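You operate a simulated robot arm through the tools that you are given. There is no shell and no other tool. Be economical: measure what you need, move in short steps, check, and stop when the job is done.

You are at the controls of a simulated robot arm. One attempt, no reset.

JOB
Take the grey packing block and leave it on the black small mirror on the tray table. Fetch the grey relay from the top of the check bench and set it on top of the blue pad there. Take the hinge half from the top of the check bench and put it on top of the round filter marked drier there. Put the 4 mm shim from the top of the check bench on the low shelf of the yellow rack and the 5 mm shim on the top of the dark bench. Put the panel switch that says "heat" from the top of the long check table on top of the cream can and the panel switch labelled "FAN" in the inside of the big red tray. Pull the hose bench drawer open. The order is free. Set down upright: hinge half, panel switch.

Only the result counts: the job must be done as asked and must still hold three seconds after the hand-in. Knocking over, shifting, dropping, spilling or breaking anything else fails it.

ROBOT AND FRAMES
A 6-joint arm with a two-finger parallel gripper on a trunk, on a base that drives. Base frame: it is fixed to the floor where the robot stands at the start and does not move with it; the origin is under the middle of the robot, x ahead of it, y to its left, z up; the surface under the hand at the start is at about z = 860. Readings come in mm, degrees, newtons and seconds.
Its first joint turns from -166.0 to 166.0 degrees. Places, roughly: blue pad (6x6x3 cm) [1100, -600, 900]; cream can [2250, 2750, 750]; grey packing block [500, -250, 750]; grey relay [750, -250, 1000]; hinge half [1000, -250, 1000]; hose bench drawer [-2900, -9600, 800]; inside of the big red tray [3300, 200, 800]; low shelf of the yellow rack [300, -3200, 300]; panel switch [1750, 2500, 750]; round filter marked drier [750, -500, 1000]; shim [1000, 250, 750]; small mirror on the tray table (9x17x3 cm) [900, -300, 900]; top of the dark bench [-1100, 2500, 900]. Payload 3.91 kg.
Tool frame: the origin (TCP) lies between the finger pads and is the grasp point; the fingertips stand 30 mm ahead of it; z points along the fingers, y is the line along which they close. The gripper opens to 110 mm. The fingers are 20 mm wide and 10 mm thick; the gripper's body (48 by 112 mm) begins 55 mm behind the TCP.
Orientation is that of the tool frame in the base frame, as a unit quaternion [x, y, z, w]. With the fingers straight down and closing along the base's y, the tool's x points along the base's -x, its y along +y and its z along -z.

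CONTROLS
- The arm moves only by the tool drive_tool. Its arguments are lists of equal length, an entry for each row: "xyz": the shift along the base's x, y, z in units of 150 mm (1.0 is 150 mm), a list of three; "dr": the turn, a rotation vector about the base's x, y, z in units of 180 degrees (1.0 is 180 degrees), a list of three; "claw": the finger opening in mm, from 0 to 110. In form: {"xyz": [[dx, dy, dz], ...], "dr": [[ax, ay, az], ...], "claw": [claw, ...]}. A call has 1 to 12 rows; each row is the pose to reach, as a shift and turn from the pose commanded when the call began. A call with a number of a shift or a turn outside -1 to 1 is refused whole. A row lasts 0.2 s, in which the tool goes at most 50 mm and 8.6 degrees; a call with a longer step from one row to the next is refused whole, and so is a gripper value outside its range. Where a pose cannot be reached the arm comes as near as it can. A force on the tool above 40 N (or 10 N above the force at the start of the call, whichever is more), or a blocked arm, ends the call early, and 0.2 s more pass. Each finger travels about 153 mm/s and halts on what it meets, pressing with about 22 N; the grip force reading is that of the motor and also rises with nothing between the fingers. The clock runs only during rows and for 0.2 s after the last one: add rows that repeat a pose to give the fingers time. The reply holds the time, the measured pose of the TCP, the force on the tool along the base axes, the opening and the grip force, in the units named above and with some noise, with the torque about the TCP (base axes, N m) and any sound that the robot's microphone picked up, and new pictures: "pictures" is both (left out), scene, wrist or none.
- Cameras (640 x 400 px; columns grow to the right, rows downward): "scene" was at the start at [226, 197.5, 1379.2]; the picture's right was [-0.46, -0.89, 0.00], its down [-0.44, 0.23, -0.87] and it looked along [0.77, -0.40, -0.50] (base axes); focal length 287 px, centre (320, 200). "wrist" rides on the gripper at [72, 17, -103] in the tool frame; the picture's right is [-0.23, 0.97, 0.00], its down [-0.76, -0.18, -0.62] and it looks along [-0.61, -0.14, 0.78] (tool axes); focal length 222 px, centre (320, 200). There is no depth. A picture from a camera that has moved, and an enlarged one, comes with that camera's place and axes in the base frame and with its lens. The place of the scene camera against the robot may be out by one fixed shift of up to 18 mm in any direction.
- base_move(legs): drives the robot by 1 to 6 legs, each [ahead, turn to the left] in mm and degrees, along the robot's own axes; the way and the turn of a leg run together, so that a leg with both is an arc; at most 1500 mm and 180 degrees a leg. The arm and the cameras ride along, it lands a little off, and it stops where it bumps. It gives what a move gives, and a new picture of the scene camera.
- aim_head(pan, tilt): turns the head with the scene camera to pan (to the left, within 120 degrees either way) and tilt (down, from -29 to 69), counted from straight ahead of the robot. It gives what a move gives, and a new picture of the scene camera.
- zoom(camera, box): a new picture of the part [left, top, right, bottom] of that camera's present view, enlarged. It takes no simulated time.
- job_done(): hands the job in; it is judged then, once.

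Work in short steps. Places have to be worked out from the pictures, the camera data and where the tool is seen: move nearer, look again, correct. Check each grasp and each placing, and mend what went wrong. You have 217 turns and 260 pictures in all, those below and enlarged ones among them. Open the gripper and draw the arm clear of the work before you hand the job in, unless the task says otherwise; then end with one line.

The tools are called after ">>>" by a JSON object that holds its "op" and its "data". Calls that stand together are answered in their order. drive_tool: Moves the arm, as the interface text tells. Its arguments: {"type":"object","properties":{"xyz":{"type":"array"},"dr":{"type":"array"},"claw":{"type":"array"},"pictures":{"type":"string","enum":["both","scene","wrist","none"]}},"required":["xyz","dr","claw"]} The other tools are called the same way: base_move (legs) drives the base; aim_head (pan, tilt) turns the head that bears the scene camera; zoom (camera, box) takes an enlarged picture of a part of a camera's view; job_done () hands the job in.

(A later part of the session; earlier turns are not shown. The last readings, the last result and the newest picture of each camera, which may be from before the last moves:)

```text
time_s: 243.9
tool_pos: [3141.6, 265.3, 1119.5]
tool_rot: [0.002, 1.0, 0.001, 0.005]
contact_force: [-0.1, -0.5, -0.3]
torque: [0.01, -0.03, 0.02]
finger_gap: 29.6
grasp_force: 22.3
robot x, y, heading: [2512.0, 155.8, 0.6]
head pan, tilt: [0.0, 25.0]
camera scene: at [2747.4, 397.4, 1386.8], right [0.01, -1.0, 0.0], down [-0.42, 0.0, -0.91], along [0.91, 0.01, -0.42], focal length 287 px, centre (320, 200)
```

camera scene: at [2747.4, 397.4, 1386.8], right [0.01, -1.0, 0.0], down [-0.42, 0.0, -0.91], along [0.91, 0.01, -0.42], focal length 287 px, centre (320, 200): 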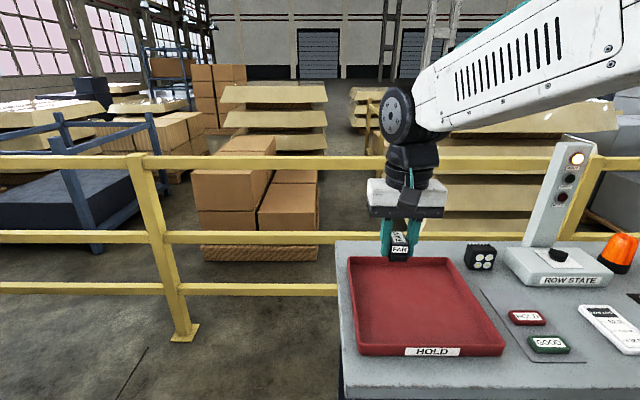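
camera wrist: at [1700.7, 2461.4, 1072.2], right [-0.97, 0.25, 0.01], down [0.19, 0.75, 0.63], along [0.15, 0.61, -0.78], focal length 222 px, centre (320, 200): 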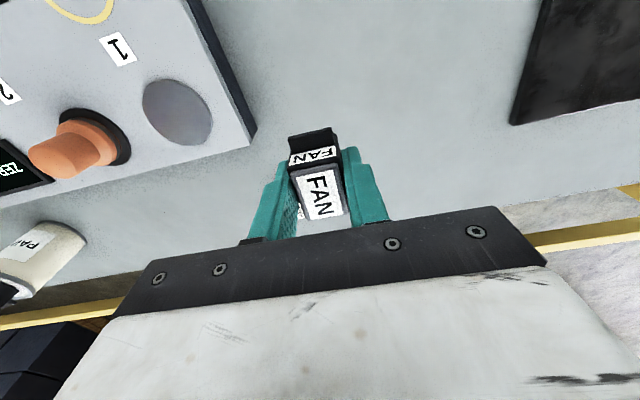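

The HOLD tray is right ahead, centre about (3355,115). I'll move over it.

>>> {"op": "drive_tool", "data": {"xyz": [[0.24, -0.18, 0], [0.48, -0.36, 0], [0.72, -0.54, 0]], "dr": [[0, 0, 0], [0, 0, 0], [0, 0, 0]], "claw": [10, 10, 10], "pictures": "none"}}

>>> {"op": "drive_tool", "data": {"xyz": [[0.24, -0.16, 0], [0.48, -0.32, 0], [0.7, -0.47, -0.1], [0.7, -0.47, -0.4]], "dr": [[0, 0, 0], [0, 0, 0], [0, 0, 0], [0, 0, 0]], "claw": [10, 10, 10, 10], "pictures": "both"}}

```text
time_s: 244.7
tool_pos: [3248.5, 184.6, 1119.9]
tool_rot: [0.002, 1.0, 0.002, 0.004]
contact_force: [-0.8, 0.9, 0.6]
torque: [-0.02, -0.07, 0.03]
finger_gap: 29.0
grasp_force: 21.7
robot x, y, heading: [2510.6, 156.5, 0.7]
head pan, tilt: [0.0, 25.0]
```

```text
time_s: 245.7
tool_pos: [3353.8, 113.5, 1057.6]
tool_rot: [0.003, 1.0, 0.001, 0.005]
contact_force: [-1.0, 0.0, 1.1]
torque: [-0.01, 0.0, -0.02]
finger_gap: 29.5
grasp_force: 21.6
robot x, y, heading: [2506.8, 155.6, 0.4]
head pan, tilt: [0.0, 25.0]
camera scene: at [2747.0, 397.4, 1386.9], right [0.01, -1.0, 0.0], down [-0.42, 0.0, -0.91], along [0.91, 0.01, -0.42], focal length 287 px, centre (320, 200)
camera wrist: at [3281.4, 130.3, 1160.3], right [0.23, 0.97, 0.01], down [0.76, -0.18, 0.63], along [0.61, -0.14, -0.78], focal length 222 px, centre (320, 200)
```

scene: 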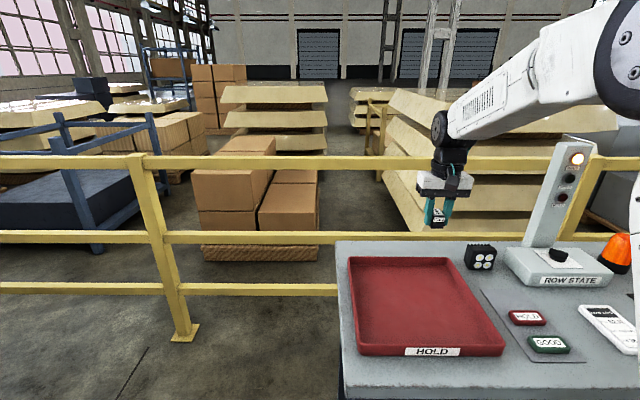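
wrist: 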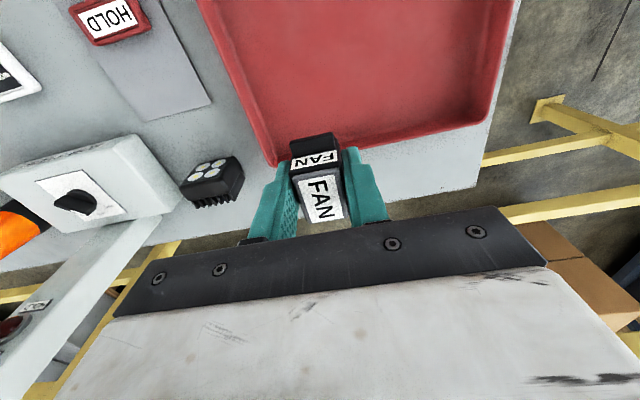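

The tray spans x 3135–3430, y 40–325. I'll move to its centre (3285,182) and start lowering.

>>> {"op": "drive_tool", "data": {"xyz": [[-0.2, 0.2, 0], [-0.4, 0.4, 0], [-0.45, 0.45, -0.25], [-0.45, 0.45, -0.55], [-0.45, 0.45, -0.85]], "dr": [[0, 0, 0], [0, 0, 0], [0, 0, 0], [0, 0, 0], [0, 0, 0]], "claw": [10, 10, 10, 10, 10], "pictures": "both"}}

>>> {"op": "zoom", "data": {"camera": "scene", "box": [340, 200, 520, 360]}}

```text
time_s: 246.9
tool_pos: [3286.0, 180.8, 932.2]
tool_rot: [0.002, 1.0, 0.002, 0.004]
contact_force: [0.4, 0.3, 0.1]
torque: [0.02, -0.02, -0.03]
finger_gap: 29.4
grasp_force: 22.4
robot x, y, heading: [2509.9, 158.8, 0.5]
head pan, tilt: [0.0, 25.0]
camera scene: at [2747.0, 397.4, 1386.9], right [0.01, -1.0, 0.0], down [-0.42, 0.0, -0.91], along [0.91, 0.01, -0.42], focal length 287 px, centre (320, 200)
camera wrist: at [3212.9, 197.4, 1035.4], right [0.23, 0.97, 0.01], down [0.76, -0.18, 0.63], along [0.61, -0.14, -0.78], focal length 222 px, centre (320, 200)
```

scene: 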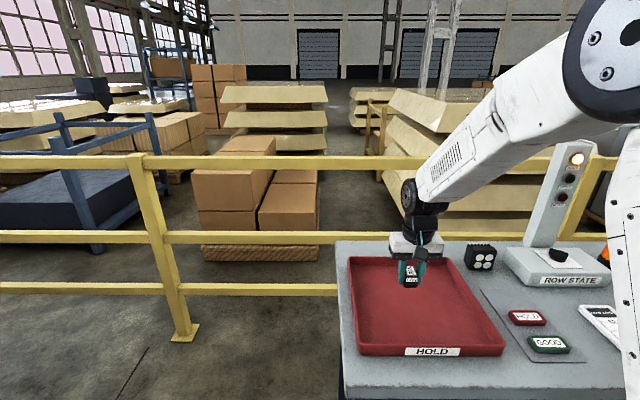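
wrist: 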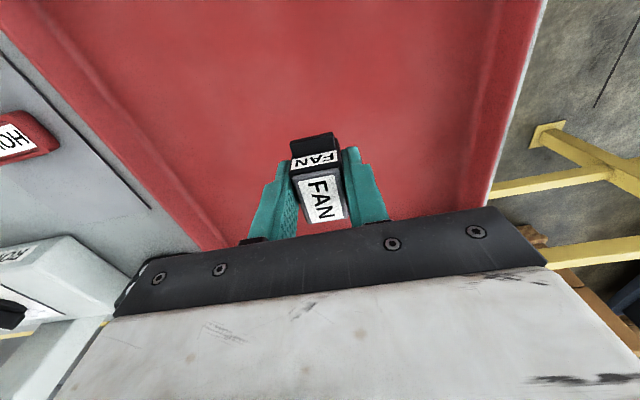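

```text
2.50 times, centred on (430, 280) of scene
camera zoom: at [2747.0, 397.4, 1386.9], right [0.01, -1.0, 0.0], down [-0.42, 0.0, -0.91], along [0.91, 0.01, -0.42], focal length 718 px, centre (45, 0)
```

zoom: 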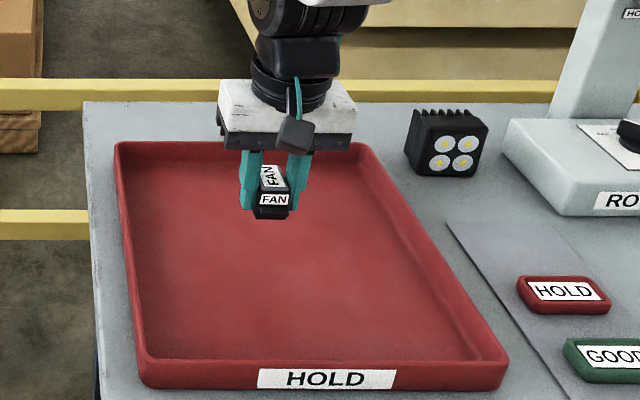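

>>> {"op": "drive_tool", "data": {"xyz": [[0, 0, -0.03], [0, 0, -0.06], [0, 0, -0.09], [0, 0, -0.12], [0, 0, -0.15], [0, 0, -0.18], [0, 0, -0.2], [0, 0, -0.22], [0, 0, -0.24], [0, 0, -0.26], [0, 0, -0.28], [0, 0, -0.3]], "dr": [[0, 0, 0], [0, 0, 0], [0, 0, 0], [0, 0, 0], [0, 0, 0], [0, 0, 0], [0, 0, 0], [0, 0, 0], [0, 0, 0], [0, 0, 0], [0, 0, 0], [0, 0, 0]], "claw": [10, 10, 10, 10, 10, 10, 10, 10, 10, 10, 10, 10], "pictures": "none"}}

>>> {"op": "zoom", "data": {"camera": "scene", "box": [340, 200, 520, 360]}}

```text
time_s: 249.5
tool_pos: [3287.2, 181.1, 886.2]
tool_rot: [0.003, 1.0, 0.002, 0.005]
contact_force: [-0.6, -1.2, -0.7]
torque: [-0.01, 0.03, 0.05]
finger_gap: 29.5
grasp_force: 21.8
robot x, y, heading: [2513.2, 153.1, 1.0]
head pan, tilt: [0.0, 25.0]
```

```text
2.50 times, centred on (430, 280) of scene
camera zoom: at [2747.4, 397.4, 1386.8], right [0.01, -1.0, 0.0], down [-0.42, 0.0, -0.91], along [0.91, 0.01, -0.42], focal length 718 px, centre (45, 0)
```

zoom: 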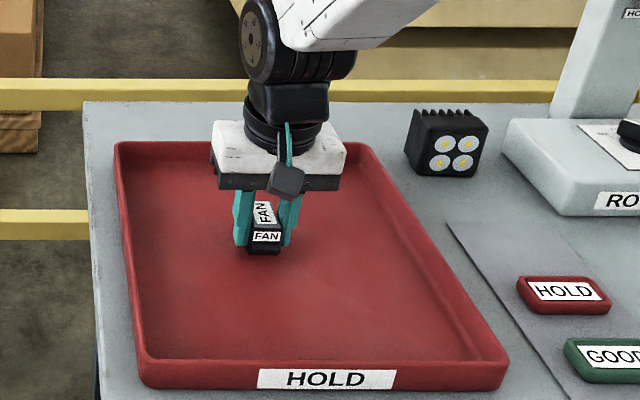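

>>> {"op": "drive_tool", "data": {"xyz": [[0, 0, -0.02], [0, 0, -0.04], [0, 0, -0.06], [0, 0, -0.08], [0, 0, -0.1], [0, 0, -0.12], [0, 0, -0.14], [0, 0, -0.16], [0, 0, -0.18], [0, 0, -0.2], [0, 0, -0.22], [0, 0, -0.24]], "dr": [[0, 0, 0], [0, 0, 0], [0, 0, 0], [0, 0, 0], [0, 0, 0], [0, 0, 0], [0, 0, 0], [0, 0, 0], [0, 0, 0], [0, 0, 0], [0, 0, 0], [0, 0, 0]], "claw": [10, 10, 10, 10, 10, 10, 10, 10, 10, 10, 10, 10], "pictures": "none"}}

>>> {"op": "zoom", "data": {"camera": "scene", "box": [340, 200, 520, 360]}}

```text
time_s: 250.8
tool_pos: [3287.9, 182.6, 874.4]
tool_rot: [0.002, 1.0, 0.002, 0.007]
contact_force: [-5.0, 0.2, 15.4]
torque: [-0.18, 0.31, -0.08]
finger_gap: 29.5
grasp_force: 21.8
robot x, y, heading: [2511.9, 156.8, 0.4]
head pan, tilt: [0.0, 25.0]
stopped in row 6: the force on the tool passed its limit at 46 N (the readings are from after the stop); the commanded pose is now the measured one
```

```text
2.50 times, centred on (430, 280) of scene
camera zoom: at [2746.7, 397.4, 1386.9], right [0.01, -1.0, 0.0], down [-0.42, 0.0, -0.91], along [0.91, 0.01, -0.42], focal length 718 px, centre (45, 0)
```

zoom: 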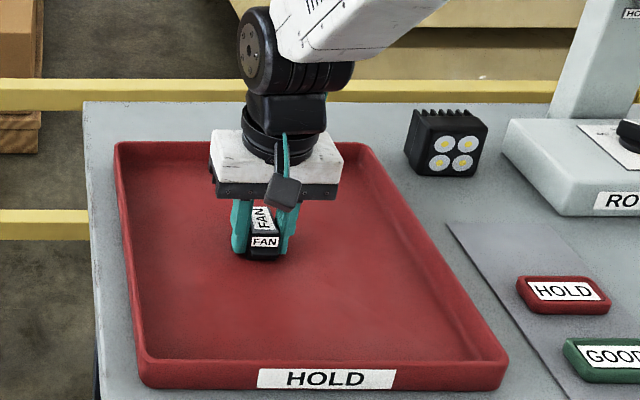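

Contact at tray floor. I'll raise 1 mm, open gently and lift away.

>>> {"op": "drive_tool", "data": {"xyz": [[0, 0, 0.012], [0, 0, 0.012], [0, 0, 0.012], [0, 0, 0.012], [0, 0, 0.2], [0, 0, 0.5], [0, 0, 0.8], [0, 0, 1]], "dr": [[0, 0, 0], [0, 0, 0], [0, 0, 0], [0, 0, 0], [0, 0, 0], [0, 0, 0], [0, 0, 0], [0, 0, 0]], "claw": [10, 32, 40, 56, 56, 56, 56, 56], "pictures": "wrist"}}

>>> {"op": "zoom", "data": {"camera": "scene", "box": [340, 200, 520, 360]}}

```text
time_s: 252.6
tool_pos: [3289.3, 182.9, 1023.5]
tool_rot: [0.003, 1.0, 0.002, 0.006]
contact_force: [0.7, 0.0, -0.9]
torque: [-0.03, 0.03, 0.0]
finger_gap: 56.1
grasp_force: 0.2
robot x, y, heading: [2511.0, 156.3, 0.6]
head pan, tilt: [0.0, 25.0]
camera wrist: at [3216.0, 199.0, 1126.2], right [0.23, 0.97, 0.01], down [0.75, -0.18, 0.63], along [0.62, -0.14, -0.77], focal length 222 px, centre (320, 200)
```

wrist: 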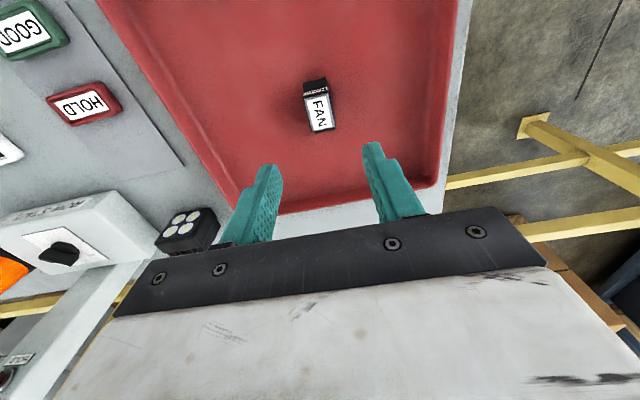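

```text
2.50 times, centred on (430, 280) of scene
camera zoom: at [2747.6, 397.4, 1386.8], right [0.01, -1.0, 0.0], down [-0.42, 0.0, -0.91], along [0.91, 0.01, -0.42], focal length 718 px, centre (45, 0)
```

zoom: 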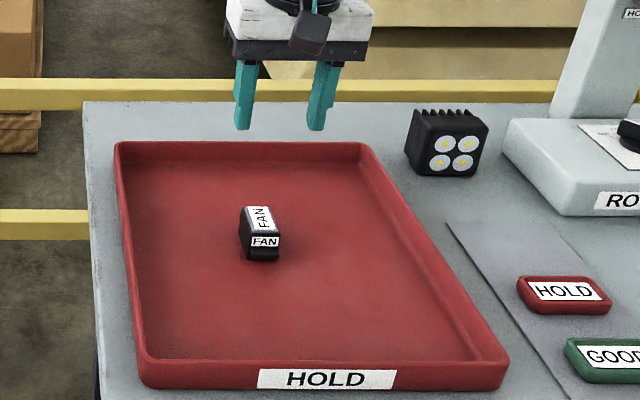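

FAN stands upright in the tray. I'll retract, turn round and go back to the check bench's far side for the 4 mm shim.

>>> {"op": "drive_tool", "data": {"xyz": [[-0.1, 0, 0.3], [-0.2, 0, 0.6], [-0.4, 0, 0.8], [-0.7, 0, 0.9], [-0.9, 0, 0.95]], "dr": [[0, 0, 0], [0, 0, 0], [0, 0, 0], [0, 0, 0], [0, 0, 0]], "claw": [56, 56, 56, 56, 56], "pictures": "none"}}

>>> {"op": "base_move", "data": {"legs": [[-300, 0], [0, 90], [0, 90], [540, 0]]}}

>>> {"op": "aim_head", "data": {"pan": 0, "tilt": 40}}

```text
time_s: 253.8
tool_pos: [3154.0, 181.6, 1165.8]
tool_rot: [0.002, 1.0, 0.002, 0.007]
contact_force: [0.1, -0.2, 0.4]
torque: [0.01, 0.02, 0.01]
finger_gap: 56.0
grasp_force: 0.1
robot x, y, heading: [2514.1, 154.1, 0.7]
head pan, tilt: [0.0, 25.0]
```

```text
time_s: 266.2
tool_pos: [1032.6, 134.7, 1167.0]
tool_rot: [1.0, -0.008, -0.006, 0.002]
contact_force: [0.8, 0.1, 0.5]
torque: [0.01, 0.02, 0.01]
finger_gap: 55.8
grasp_force: 0.0
robot x, y, heading: [1674.9, 153.4, -180.0]
head pan, tilt: [0.0, 25.0]
camera scene: at [1468.1, -77.9, 1386.8], right [0.0, 1.0, 0.0], down [0.42, 0.0, -0.91], along [-0.91, 0.0, -0.42], focal length 287 px, centre (320, 200)
```

scene: 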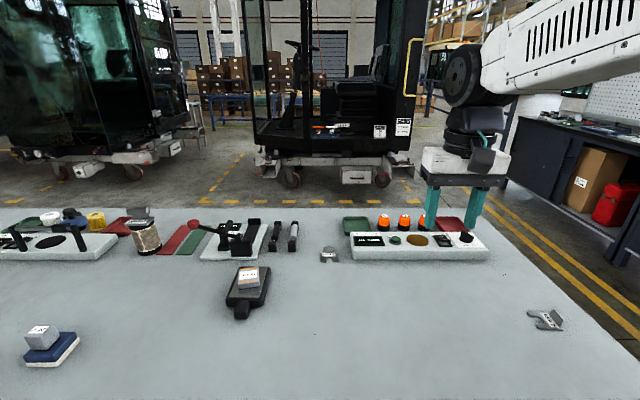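

```text
time_s: 266.9
tool_pos: [1032.4, 133.6, 1168.0]
tool_rot: [1.0, -0.008, -0.006, 0.001]
contact_force: [-0.5, 0.7, -0.6]
torque: [0.03, -0.02, 0.0]
finger_gap: 56.1
grasp_force: 0.0
robot x, y, heading: [1674.1, 153.7, -179.9]
head pan, tilt: [0.0, 40.0]
camera scene: at [1475.2, -77.9, 1363.6], right [0.0, 1.0, 0.0], down [0.64, 0.0, -0.77], along [-0.77, 0.0, -0.64], focal length 287 px, centre (320, 200)
```

scene: 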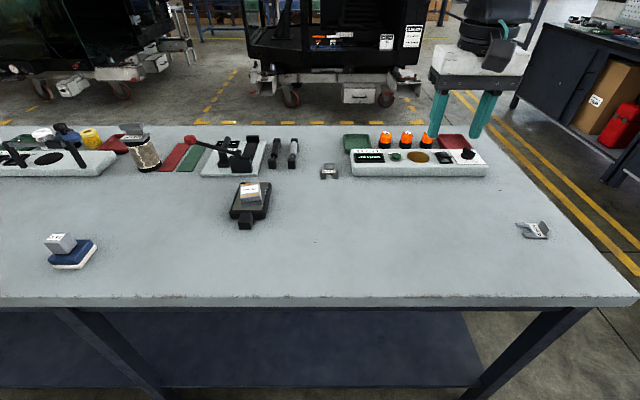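

The 4 mm shim is at about (980,433). I'll move above it.

>>> {"op": "drive_tool", "data": {"xyz": [[-0.05, 0.3, -0.1], [-0.1, 0.6, -0.2], [-0.17, 0.9, -0.3]], "dr": [[0, 0, 0], [0, 0, 0], [0, 0, 0]], "claw": [56, 56, 56], "pictures": "none"}}

>>> {"op": "drive_tool", "data": {"xyz": [[-0.05, 0.3, -0.1], [-0.1, 0.6, -0.25], [-0.17, 0.88, -0.4], [-0.17, 1, -0.6]], "dr": [[0, 0, 0], [0, 0, 0], [0, 0, 0], [0, 0, 0]], "claw": [56, 56, 56, 56], "pictures": "wrist"}}

>>> {"op": "zoom", "data": {"camera": "wrist", "box": [240, 60, 400, 180]}}

>>> {"op": "zoom", "data": {"camera": "scene", "box": [490, 190, 570, 260]}}

```text
time_s: 267.7
tool_pos: [1006.7, 268.9, 1120.8]
tool_rot: [1.0, -0.006, -0.006, 0.003]
contact_force: [0.5, -0.4, 0.2]
torque: [0.01, 0.04, -0.01]
finger_gap: 56.0
grasp_force: 0.2
robot x, y, heading: [1674.7, 152.2, -179.7]
head pan, tilt: [0.0, 40.0]
```

```text
refused: row 2 steps farther than a row can; nothing moved
```

```text
3.33 times, centred on (320, 120) of wrist
camera zoom: at [1080.6, 251.2, 1222.9], right [-0.24, -0.97, 0.01], down [-0.75, 0.19, 0.63], along [-0.61, 0.15, -0.77], focal length 740 px, centre (320, 467)
```

zoom: 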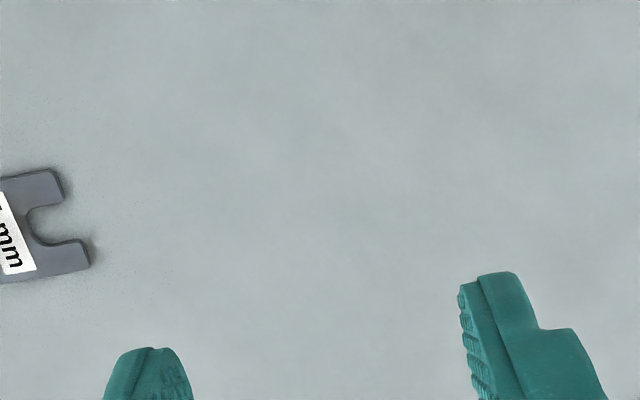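

```text
5.71 times, centred on (530, 225) of scene
camera zoom: at [1475.6, -78.2, 1363.5], right [0.0, 1.0, 0.0], down [0.64, 0.0, -0.77], along [-0.77, 0.0, -0.64], focal length 1642 px, centre (-880, 57)
```

zoom: 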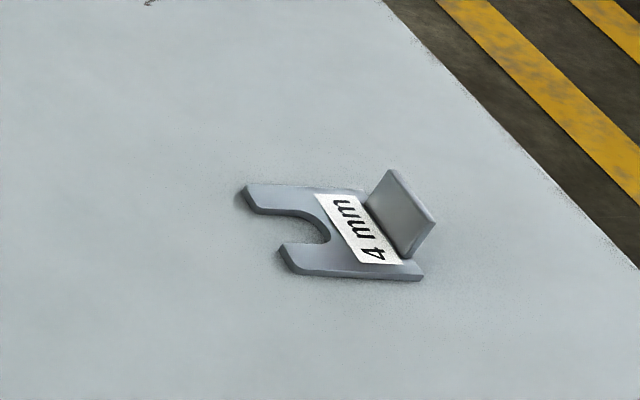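

>>> {"op": "drive_tool", "data": {"xyz": [[-0.05, 0.3, -0.08], [-0.1, 0.6, -0.16], [-0.17, 0.88, -0.3], [-0.17, 1, -0.55]], "dr": [[0, 0, 0], [0, 0, 0], [0, 0, 0], [0, 0, 0]], "claw": [56, 56, 56, 56], "pictures": "wrist"}}

>>> {"op": "zoom", "data": {"camera": "wrist", "box": [240, 60, 400, 180]}}

```text
time_s: 268.7
tool_pos: [982.3, 419.7, 1039.7]
tool_rot: [1.0, -0.007, -0.007, 0.002]
contact_force: [-1.5, 0.8, 0.4]
torque: [0.02, 0.03, -0.01]
finger_gap: 56.0
grasp_force: 0.1
robot x, y, heading: [1677.4, 153.9, -180.1]
head pan, tilt: [0.0, 40.0]
camera wrist: at [1055.7, 401.7, 1141.7], right [-0.24, -0.97, 0.01], down [-0.75, 0.19, 0.63], along [-0.62, 0.15, -0.77], focal length 222 px, centre (320, 200)
```

wrist: 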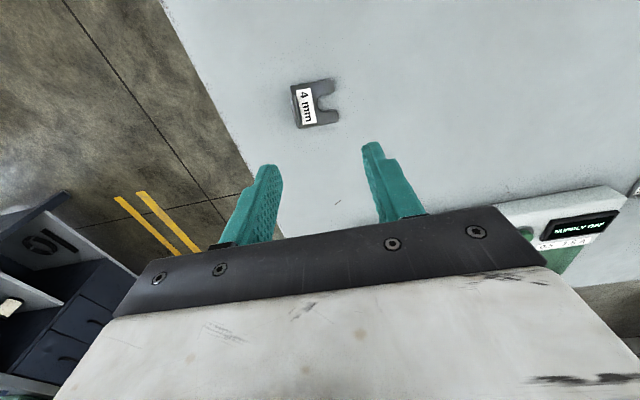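

```text
3.33 times, centred on (320, 120) of wrist
camera zoom: at [1055.7, 401.7, 1141.7], right [-0.24, -0.97, 0.01], down [-0.75, 0.19, 0.63], along [-0.62, 0.15, -0.77], focal length 740 px, centre (320, 467)
```

zoom: 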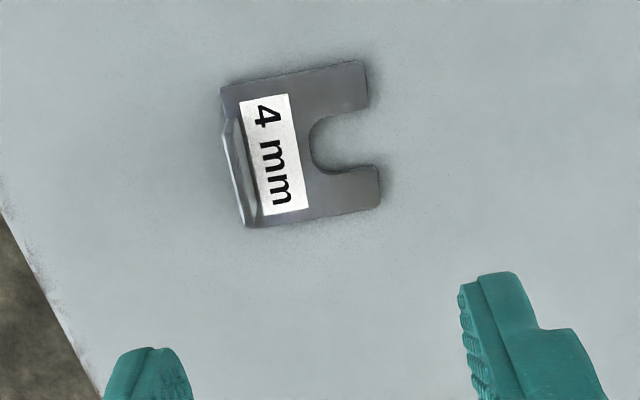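

4 mm tab at about (977,448), turned about -6°. I'll move there and lower partway.

>>> {"op": "drive_tool", "data": {"xyz": [[-0.02, 0.1, -0.2], [-0.035, 0.19, -0.4], [-0.035, 0.19, -0.58]], "dr": [[0, 0, -0.017], [0, 0, -0.033], [0, 0, -0.033]], "claw": [50, 50, 50], "pictures": "wrist"}}

>>> {"op": "zoom", "data": {"camera": "wrist", "box": [240, 80, 400, 200]}}

```text
time_s: 269.5
tool_pos: [976.5, 447.7, 950.5]
tool_rot: [0.998, -0.059, -0.008, 0.001]
contact_force: [0.0, -0.5, 0.1]
torque: [0.03, -0.01, 0.03]
finger_gap: 50.0
grasp_force: 0.2
robot x, y, heading: [1674.8, 153.7, -180.0]
head pan, tilt: [0.0, 40.0]
camera wrist: at [1047.9, 422.2, 1054.2], right [-0.34, -0.94, 0.01], down [-0.73, 0.27, 0.63], along [-0.6, 0.21, -0.77], focal length 222 px, centre (320, 200)
```

wrist: 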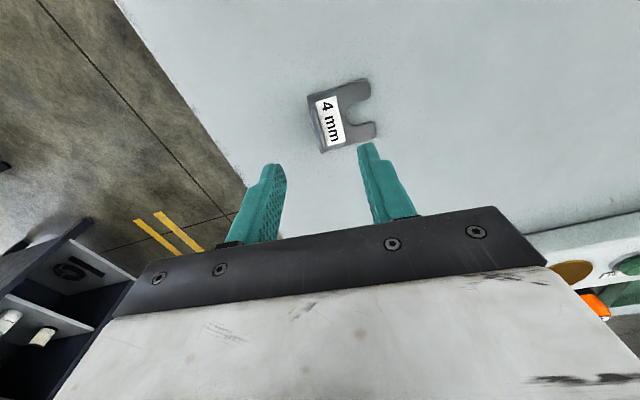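

```text
3.33 times, centred on (320, 140) of wrist
camera zoom: at [1047.9, 422.2, 1054.2], right [-0.34, -0.94, 0.01], down [-0.73, 0.27, 0.63], along [-0.6, 0.21, -0.77], focal length 740 px, centre (320, 400)
```

zoom: 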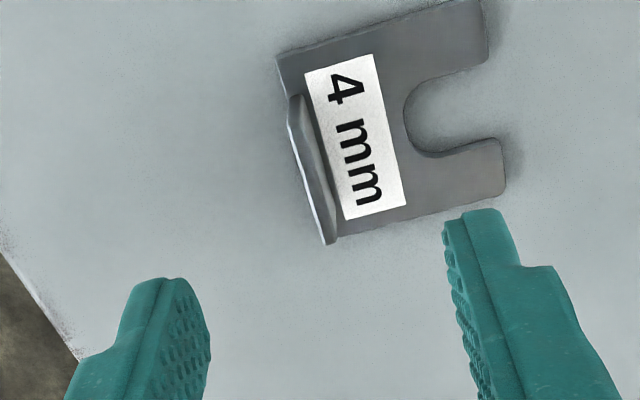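

Good. I'll shift +5 mm in x, descend to z≈899 and close.

>>> {"op": "drive_tool", "data": {"xyz": [[0.033, -0.01, -0.2], [0.033, -0.01, -0.343], [0.033, -0.01, -0.343], [0.033, -0.01, -0.343], [0.033, -0.01, -0.343]], "dr": [[0, 0, 0], [0, 0, 0], [0, 0, 0], [0, 0, 0], [0, 0, 0]], "claw": [50, 50, 0, 0, 0], "pictures": "none"}}

>>> {"op": "drive_tool", "data": {"xyz": [[0, 0, 0.2], [0, 0, 0.5], [0, 0, 0.8], [0, 0, 1]], "dr": [[0, 0, 0], [0, 0, 0], [0, 0, 0], [0, 0, 0]], "claw": [0, 0, 0, 0], "pictures": "wrist"}}

>>> {"op": "zoom", "data": {"camera": "scene", "box": [440, 120, 600, 260]}}

```text
time_s: 270.7
tool_pos: [982.3, 446.0, 899.9]
tool_rot: [0.998, -0.059, -0.006, 0.002]
contact_force: [-0.6, -0.4, -0.8]
torque: [0.0, -0.01, 0.0]
finger_gap: 3.2
grasp_force: 22.0
robot x, y, heading: [1678.1, 155.0, -179.9]
head pan, tilt: [0.0, 40.0]
```

```text
time_s: 271.7
tool_pos: [981.4, 444.9, 1050.8]
tool_rot: [0.998, -0.059, -0.007, 0.001]
contact_force: [0.0, 0.9, -1.3]
torque: [0.02, -0.03, 0.0]
finger_gap: 3.5
grasp_force: 22.1
robot x, y, heading: [1674.9, 153.3, -179.8]
head pan, tilt: [0.0, 40.0]
camera wrist: at [1052.6, 420.7, 1153.1], right [-0.34, -0.94, 0.01], down [-0.73, 0.27, 0.63], along [-0.6, 0.21, -0.78], focal length 222 px, centre (320, 200)
```

wrist: 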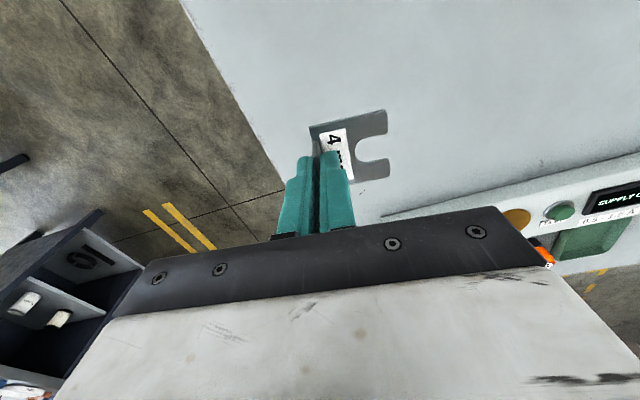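

```text
2.86 times, centred on (520, 190) of scene
camera zoom: at [1475.0, -77.7, 1363.5], right [0.0, 1.0, 0.0], down [0.64, 0.0, -0.77], along [-0.77, 0.0, -0.64], focal length 821 px, centre (-251, 229)
```

zoom: 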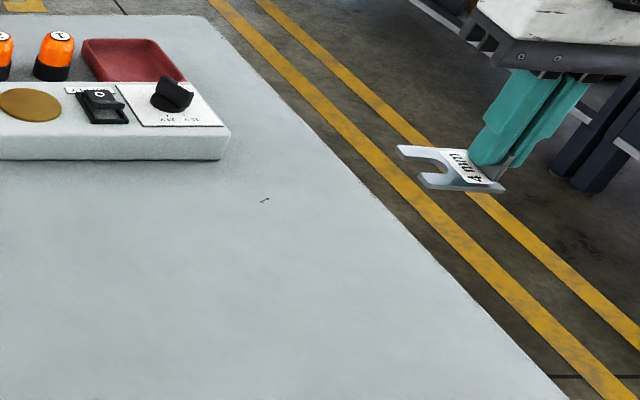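

The 4 mm shim is held. I'll raise the arm, back away, turn toward the yellow rack (heading -y) and look.

>>> {"op": "drive_tool", "data": {"xyz": [[0, 0, 0.3], [0, 0, 0.6], [0.1, -0.2, 0.8], [0.15, -0.5, 0.8], [0.15, -0.8, 0.8]], "dr": [[0, 0, 0], [0, 0, 0], [0, 0, 0], [0, 0, 0], [0, 0, 0]], "claw": [0, 0, 0, 0, 0], "pictures": "none"}}

>>> {"op": "base_move", "data": {"legs": [[-100, 0], [0, 90], [1000, 0]]}}

>>> {"op": "aim_head", "data": {"pan": -20, "tilt": 15}}

```text
time_s: 272.9
tool_pos: [1003.7, 326.5, 1170.0]
tool_rot: [0.998, -0.06, -0.006, 0.003]
contact_force: [-0.2, 0.2, -0.8]
torque: [0.02, 0.02, 0.03]
finger_gap: 3.4
grasp_force: 22.0
robot x, y, heading: [1674.8, 152.9, -179.7]
head pan, tilt: [0.0, 40.0]
```

```text
time_s: 282.7
tool_pos: [1610.4, -1519.6, 1169.5]
tool_rot: [0.747, 0.665, -0.003, 0.006]
contact_force: [0.1, 0.7, -0.8]
torque: [-0.01, -0.01, 0.03]
finger_gap: 3.1
grasp_force: 22.4
robot x, y, heading: [1783.0, -852.8, -89.7]
head pan, tilt: [0.0, 40.0]
camera scene: at [2031.6, -1060.2, 1363.5], right [-1.0, 0.0, 0.0], down [0.0, 0.64, -0.77], along [0.0, -0.77, -0.64], focal length 287 px, centre (320, 200)
```

scene: 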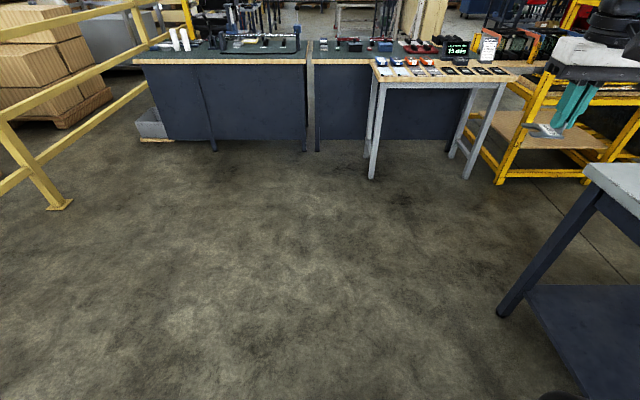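

```text
time_s: 283.6
tool_pos: [1608.5, -1521.6, 1170.9]
tool_rot: [0.747, 0.665, -0.003, 0.007]
contact_force: [0.2, 1.2, -1.2]
torque: [0.01, 0.0, 0.0]
finger_gap: 3.3
grasp_force: 22.1
robot x, y, heading: [1781.1, -849.4, -89.7]
head pan, tilt: [-20.0, 15.0]
camera scene: at [1999.7, -1063.1, 1403.0], right [-0.94, 0.34, 0.0], down [0.09, 0.24, -0.97], along [-0.33, -0.91, -0.26], focal length 287 px, centre (320, 200)
```

scene: 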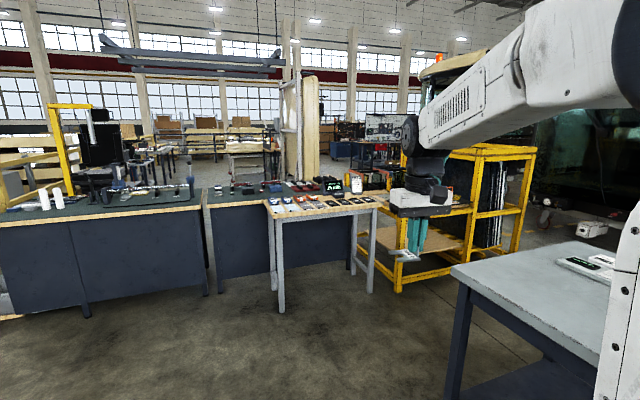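

The yellow rack stands beyond the bench's right end (bench ends y≈-1831, rack front y≈-2880). I'll go to y≈-2220, face west and look.

>>> {"op": "base_move", "data": {"legs": [[1370, 0], [0, -90], [350, 0]]}}

>>> {"op": "aim_head", "data": {"pan": 35, "tilt": 25}}

```text
time_s: 296.1
tool_pos: [763.5, -2051.1, 1170.7]
tool_rot: [0.998, -0.059, -0.007, 0.002]
contact_force: [-0.1, 0.8, -1.0]
torque: [0.01, 0.02, -0.03]
finger_gap: 3.1
grasp_force: 22.0
robot x, y, heading: [1432.4, -2221.6, -179.9]
head pan, tilt: [-20.0, 15.0]
camera scene: at [1232.6, -2421.3, 1403.1], right [0.34, 0.94, 0.0], down [0.24, -0.09, -0.97], along [-0.91, 0.33, -0.26], focal length 287 px, centre (320, 200)
```

scene: 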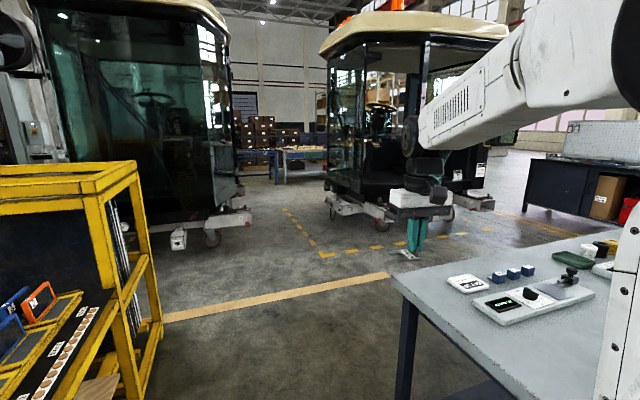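

```text
time_s: 297.4
tool_pos: [763.6, -2050.2, 1170.2]
tool_rot: [0.998, -0.058, -0.007, 0.003]
contact_force: [-0.5, -0.3, -0.6]
torque: [0.02, -0.04, -0.02]
finger_gap: 3.2
grasp_force: 22.2
robot x, y, heading: [1434.4, -2220.5, -179.9]
head pan, tilt: [35.0, 25.0]
camera scene: at [1245.2, -2505.9, 1386.8], right [-0.58, 0.82, 0.0], down [0.35, 0.24, -0.91], along [-0.74, -0.52, -0.42], focal length 287 px, centre (320, 200)
```

scene: 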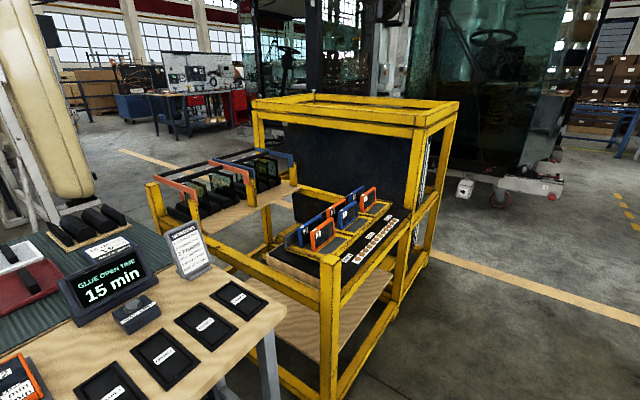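

I'll bring the arm in close and centred before driving into position in front of the rack.

>>> {"op": "drive_tool", "data": {"xyz": [[0.2, -0.2, 0], [0.4, -0.4, 0], [0.6, -0.6, 0], [0.7, -0.8, 0], [0.7, -1, 0]], "dr": [[0, 0, 0], [0, 0, 0], [0, 0, 0], [0, 0, 0], [0, 0, 0]], "claw": [0, 0, 0, 0, 0], "pictures": "none"}}

>>> {"op": "base_move", "data": {"legs": [[1130, 0], [0, 90]]}}

>>> {"op": "aim_head", "data": {"pan": 0, "tilt": 50}}

```text
time_s: 298.6
tool_pos: [867.7, -2201.2, 1170.2]
tool_rot: [0.998, -0.058, -0.007, 0.0]
contact_force: [-0.8, 0.1, -1.5]
torque: [-0.02, -0.02, 0.01]
finger_gap: 3.2
grasp_force: 22.0
robot x, y, heading: [1434.2, -2222.4, -179.7]
head pan, tilt: [35.0, 25.0]
```

```text
time_s: 306.0
tool_pos: [-194.1, -2466.1, 1170.8]
tool_rot: [0.984, 0.177, -0.006, 0.002]
contact_force: [-1.0, -0.5, -0.4]
torque: [0.03, 0.01, -0.01]
finger_gap: 3.3
grasp_force: 22.2
robot x, y, heading: [319.0, -2229.5, -153.2]
head pan, tilt: [35.0, 25.0]
stopped in leg 2: the robot was blocked; the commanded pose is now the measured one
camera scene: at [281.9, -2574.5, 1386.8], right [-0.88, 0.47, 0.0], down [0.2, 0.37, -0.91], along [-0.43, -0.8, -0.42], focal length 287 px, centre (320, 200)
```

scene: 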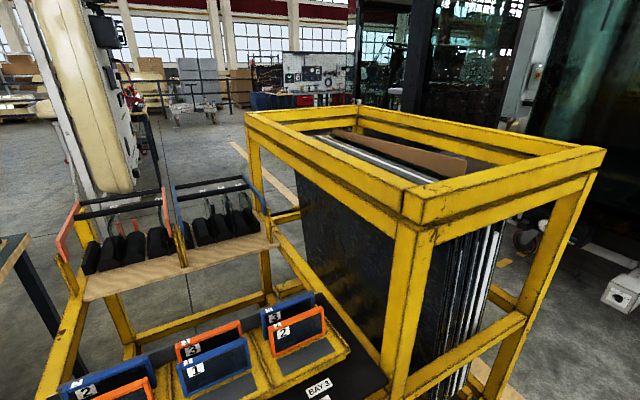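

```text
time_s: 307.0
tool_pos: [-194.0, -2467.2, 1169.2]
tool_rot: [0.984, 0.176, -0.006, 0.002]
contact_force: [-1.0, 0.3, -1.2]
torque: [0.03, -0.01, -0.01]
finger_gap: 3.2
grasp_force: 21.7
robot x, y, heading: [322.2, -2229.4, -153.6]
head pan, tilt: [0.0, 50.0]
camera scene: at [256.8, -2528.1, 1349.4], right [-0.45, 0.89, 0.0], down [0.68, 0.34, -0.64], along [-0.57, -0.29, -0.77], focal length 287 px, centre (320, 200)
```

scene: 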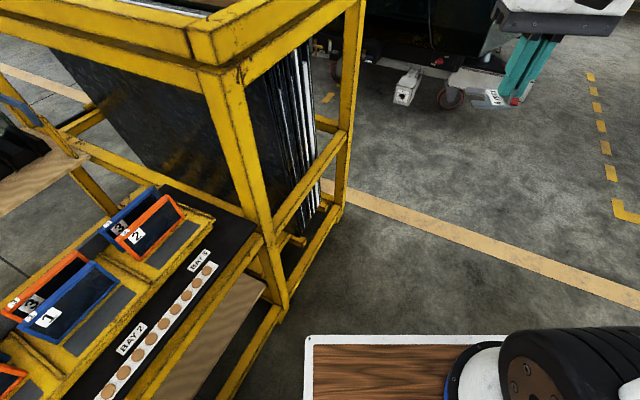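

The turn was blocked because the base is long. I'll turn back to heading 180 and work with the arm swung to the left instead.

>>> {"op": "base_move", "data": {"legs": [[0, -26]]}}

>>> {"op": "aim_head", "data": {"pan": 110, "tilt": 35}}

>>> {"op": "aim_head", "data": {"pan": 75, "tilt": 50}}

```text
time_s: 308.7
tool_pos: [-245.8, -2215.5, 1169.9]
tool_rot: [0.999, -0.052, -0.006, 0.002]
contact_force: [0.0, 0.4, -0.5]
torque: [0.02, -0.02, 0.02]
finger_gap: 3.3
grasp_force: 22.0
robot x, y, heading: [320.8, -2228.8, -179.8]
head pan, tilt: [0.0, 50.0]
camera scene: at [131.0, -2461.6, 1349.3], right [-0.01, 1.0, 0.0], down [0.77, 0.01, -0.64], along [-0.64, -0.01, -0.77], focal length 287 px, centre (320, 200)
```

scene: 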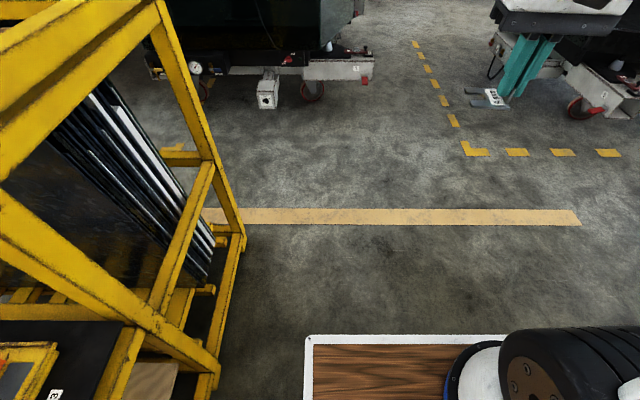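

```text
time_s: 310.6
tool_pos: [-245.6, -2215.0, 1168.7]
tool_rot: [0.999, -0.052, -0.006, 0.003]
contact_force: [0.9, 0.4, -0.8]
torque: [0.03, 0.0, -0.01]
finger_gap: 3.2
grasp_force: 21.9
robot x, y, heading: [318.3, -2228.0, -179.3]
head pan, tilt: [110.0, 35.0]
camera scene: at [238.7, -2543.6, 1371.1], right [-0.94, -0.35, 0.0], down [-0.2, 0.54, -0.82], along [0.29, -0.77, -0.57], focal length 287 px, centre (320, 200)
```

scene: 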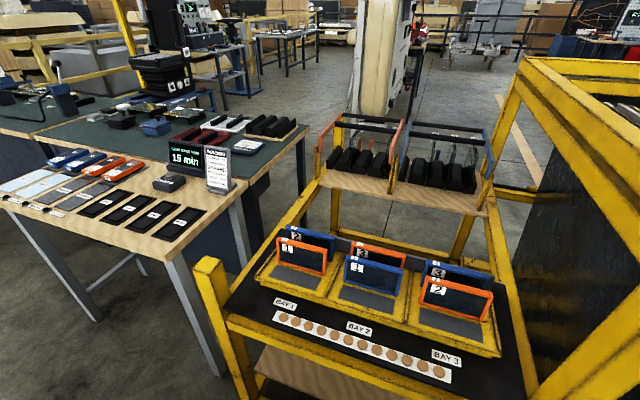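

```text
time_s: 311.6
tool_pos: [-246.3, -2214.2, 1170.1]
tool_rot: [0.999, -0.053, -0.006, 0.001]
contact_force: [-0.3, -0.7, 0.3]
torque: [0.01, -0.03, -0.04]
finger_gap: 3.0
grasp_force: 22.2
robot x, y, heading: [319.6, -2228.7, -179.7]
head pan, tilt: [75.0, 50.0]
camera scene: at [188.7, -2535.6, 1349.4], right [-0.97, 0.25, 0.0], down [0.19, 0.74, -0.64], along [-0.16, -0.62, -0.77], focal length 287 px, centre (320, 200)
```

scene: 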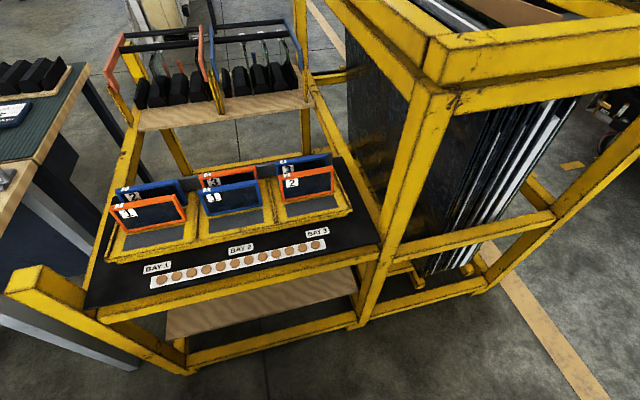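

The head mast is on the robot's left, so swinging the arm that way is risky. Further west (x≈-60) the base clears the bench corner, so I'll drive there and then turn to face the rack directly.

>>> {"op": "base_move", "data": {"legs": [[390, 0], [0, 90]]}}

>>> {"op": "aim_head", "data": {"pan": 0, "tilt": 50}}

```text
time_s: 317.9
tool_pos: [-84.8, -2797.9, 1169.7]
tool_rot: [0.743, 0.67, -0.003, 0.006]
contact_force: [0.9, 0.6, -0.8]
torque: [0.01, -0.01, -0.04]
finger_gap: 3.2
grasp_force: 21.6
robot x, y, heading: [-68.0, -2228.5, -89.8]
head pan, tilt: [75.0, 50.0]
camera scene: at [256.6, -2375.2, 1349.3], right [-0.25, -0.97, 0.0], down [-0.74, 0.19, -0.64], along [0.62, -0.16, -0.77], focal length 287 px, centre (320, 200)
```

scene: 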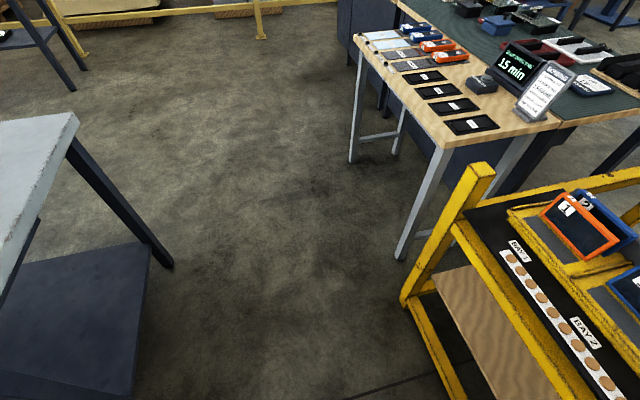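

```text
time_s: 319.3
tool_pos: [-83.7, -2799.1, 1169.2]
tool_rot: [0.742, 0.67, -0.003, 0.005]
contact_force: [0.2, 0.1, -1.0]
torque: [0.0, 0.01, 0.02]
finger_gap: 3.2
grasp_force: 22.4
robot x, y, heading: [-70.8, -2229.9, -89.3]
head pan, tilt: [0.0, 50.0]
camera scene: at [182.7, -2432.9, 1349.3], right [-1.0, -0.01, 0.0], down [-0.01, 0.77, -0.64], along [0.01, -0.64, -0.77], focal length 287 px, centre (320, 200)
```

scene: 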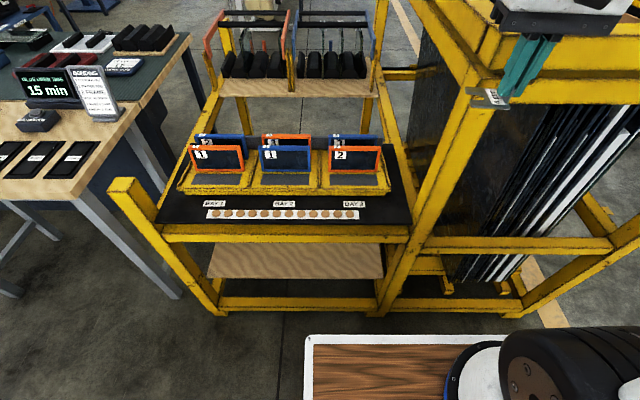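

Now facing the rack: low wood shelf at z≈300, x -57…620, front edge y≈-2912; the front rail above it bottoms at z≈615. I'll back up 120 mm, then yaw -84° so the plate points forward.

>>> {"op": "base_move", "data": {"legs": [[-120, 0]]}}

>>> {"op": "drive_tool", "data": {"xyz": [[0.1, 0, 0], [0.2, 0, 0], [0.3, 0, 0], [0.4, 0, 0], [0.5, -0.05, 0], [0.6, -0.1, 0], [0.7, -0.15, 0], [0.8, -0.2, 0], [0.9, -0.25, 0], [1, -0.3, 0]], "dr": [[0, 0, -0.0467], [0, 0, -0.0934], [0, 0, -0.14], [0, 0, -0.1868], [0, 0, -0.2335], [0, 0, -0.28], [0, 0, -0.327], [0, 0, -0.3736], [0, 0, -0.42], [0, 0, -0.467]], "claw": [0, 0, 0, 0, 0, 0, 0, 0, 0, 0], "pictures": "none"}}

```text
time_s: 320.6
tool_pos: [-84.1, -2677.5, 1169.5]
tool_rot: [0.743, 0.669, -0.004, 0.005]
contact_force: [0.3, 0.7, -0.9]
torque: [0.0, 0.01, 0.0]
finger_gap: 3.0
grasp_force: 21.9
robot x, y, heading: [-71.0, -2106.0, -89.4]
head pan, tilt: [0.0, 50.0]
camera scene: at [181.8, -2312.0, 1349.3], right [-1.0, -0.01, 0.0], down [-0.01, 0.77, -0.64], along [0.01, -0.64, -0.77], focal length 287 px, centre (320, 200)
```

scene: 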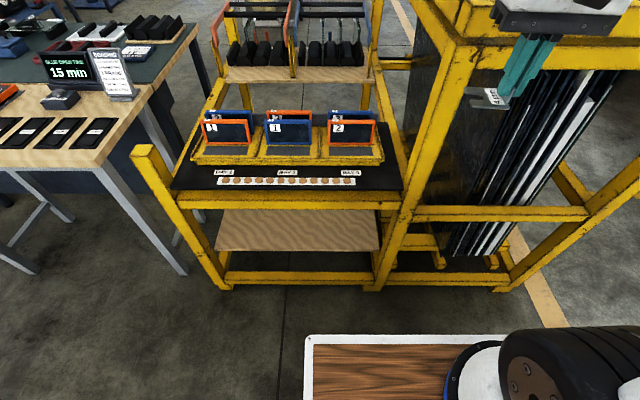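

```text
time_s: 322.8
tool_pos: [66.2, -2722.6, 1170.7]
tool_rot: [1.0, 0.0, -0.006, 0.002]
contact_force: [-0.8, 0.9, -0.1]
torque: [-0.02, 0.0, -0.02]
finger_gap: 3.4
grasp_force: 21.5
robot x, y, heading: [-72.4, -2112.2, -89.4]
head pan, tilt: [0.0, 50.0]
```

Parallax gives shelf z≈323, front y≈-2901, and rail bottom z≈658, y≈-2855. I'll tilt the tool 40° (fingers forward) while still high.

>>> {"op": "drive_tool", "data": {"xyz": [[0.1, 0, -0.1], [0.2, 0, -0.2], [0.3, 0, -0.4], [0.3, 0, -0.6], [0.3, 0, -0.8]], "dr": [[-0.0444, 0, 0], [-0.0889, 0, 0], [-0.1333, 0, 0], [-0.1778, 0, 0], [-0.2222, 0, 0]], "claw": [0, 0, 0, 0, 0], "pictures": "both"}}

```text
time_s: 324.0
tool_pos: [106.5, -2724.6, 1059.5]
tool_rot: [0.94, 0.0, -0.006, 0.341]
contact_force: [0.0, 0.1, -1.4]
torque: [0.04, 0.03, 0.01]
finger_gap: 3.4
grasp_force: 21.9
out of reach, approached as far as the arm can: row 5
robot x, y, heading: [-69.2, -2112.4, -89.7]
head pan, tilt: [0.0, 50.0]
camera scene: at [182.0, -2312.2, 1349.3], right [-1.0, -0.01, 0.0], down [-0.01, 0.77, -0.64], along [0.01, -0.64, -0.77], focal length 287 px, centre (320, 200)
camera wrist: at [179.8, -2672.3, 1147.9], right [-0.22, -0.75, 0.63], down [-0.76, 0.54, 0.37], along [-0.62, -0.39, -0.68], focal length 222 px, centre (320, 200)
```

scene: 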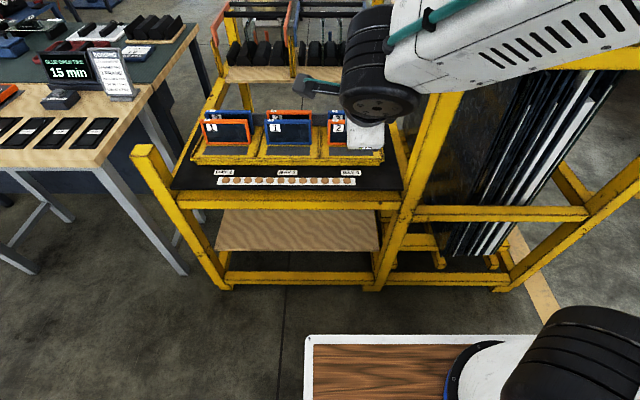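
wrist: 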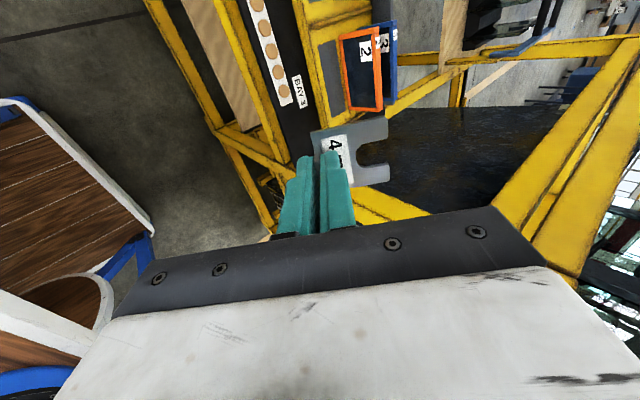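

Near the inner reach limit. I'll back up another 130 mm, then extend and lower.

>>> {"op": "base_move", "data": {"legs": [[-130, 0]]}}

>>> {"op": "drive_tool", "data": {"xyz": [[0, -0.25, -0.1], [0, -0.5, -0.25], [0, -0.75, -0.4], [0, -0.95, -0.6], [0, -1, -0.9]], "dr": [[0, 0, 0], [0, 0, 0], [0, 0, 0], [0, 0, 0], [0, 0, 0]], "claw": [0, 0, 0, 0, 0], "pictures": "scene"}}

```text
time_s: 325.2
tool_pos: [106.1, -2596.6, 1059.3]
tool_rot: [0.94, -0.001, -0.005, 0.341]
contact_force: [0.0, 0.8, -0.1]
torque: [0.02, 0.01, -0.01]
finger_gap: 3.3
grasp_force: 21.9
robot x, y, heading: [-72.8, -1984.0, -89.3]
head pan, tilt: [0.0, 50.0]
camera scene: at [180.9, -2183.0, 1349.3], right [-1.0, -0.01, 0.0], down [-0.01, 0.77, -0.64], along [0.01, -0.64, -0.77], focal length 287 px, centre (320, 200)
```

scene: 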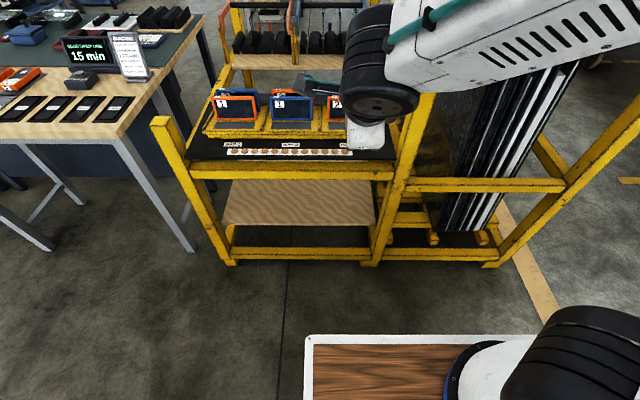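

```text
time_s: 326.4
tool_pos: [100.6, -2769.1, 971.6]
tool_rot: [0.947, 0.006, -0.004, 0.322]
contact_force: [0.9, 1.4, 0.4]
torque: [0.04, 0.0, -0.02]
finger_gap: 3.2
grasp_force: 21.9
out of reach, approached as far as the arm can: row 2, 3, 4, 5
robot x, y, heading: [-70.1, -1978.7, -89.5]
head pan, tilt: [0.0, 50.0]
camera scene: at [180.8, -2182.5, 1349.4], right [-1.0, -0.01, 0.0], down [-0.01, 0.77, -0.64], along [0.01, -0.64, -0.77], focal length 287 px, centre (320, 200)
```

scene: 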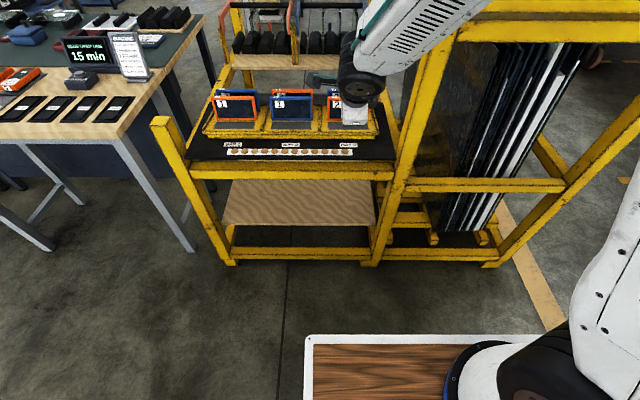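

The arm couldn't follow that tilted descent. I'll reduce the tilt to about 15° and lower in front of the rack to see what is reachable.

>>> {"op": "drive_tool", "data": {"xyz": [[0, 0, -0.1], [0, 0, -0.3], [0, 0, -0.6], [0, 0, -0.9]], "dr": [[0.04, 0, 0], [0.08, 0, 0], [0.12, 0, 0], [0.13, 0, 0]], "claw": [0, 0, 0, 0], "pictures": "scene"}}

```text
time_s: 327.4
tool_pos: [100.3, -2769.3, 837.7]
tool_rot: [0.99, 0.0, -0.004, 0.144]
contact_force: [-0.4, -0.9, 0.3]
torque: [-0.02, -0.02, 0.0]
finger_gap: 3.3
grasp_force: 21.9
robot x, y, heading: [-72.6, -1980.5, -89.2]
head pan, tilt: [0.0, 50.0]
camera scene: at [180.9, -2182.6, 1349.4], right [-1.0, -0.01, 0.0], down [-0.01, 0.77, -0.64], along [0.01, -0.64, -0.77], focal length 287 px, centre (320, 200)
```

scene: 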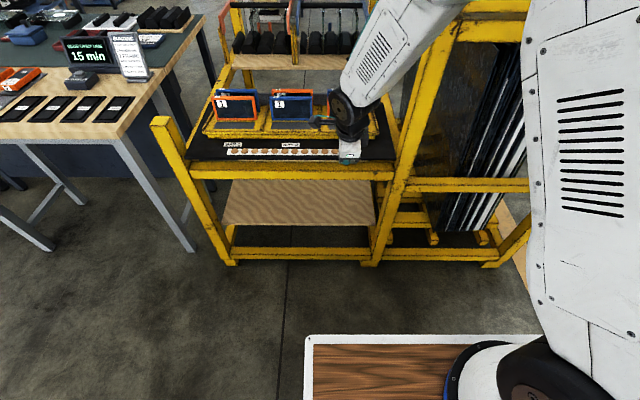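

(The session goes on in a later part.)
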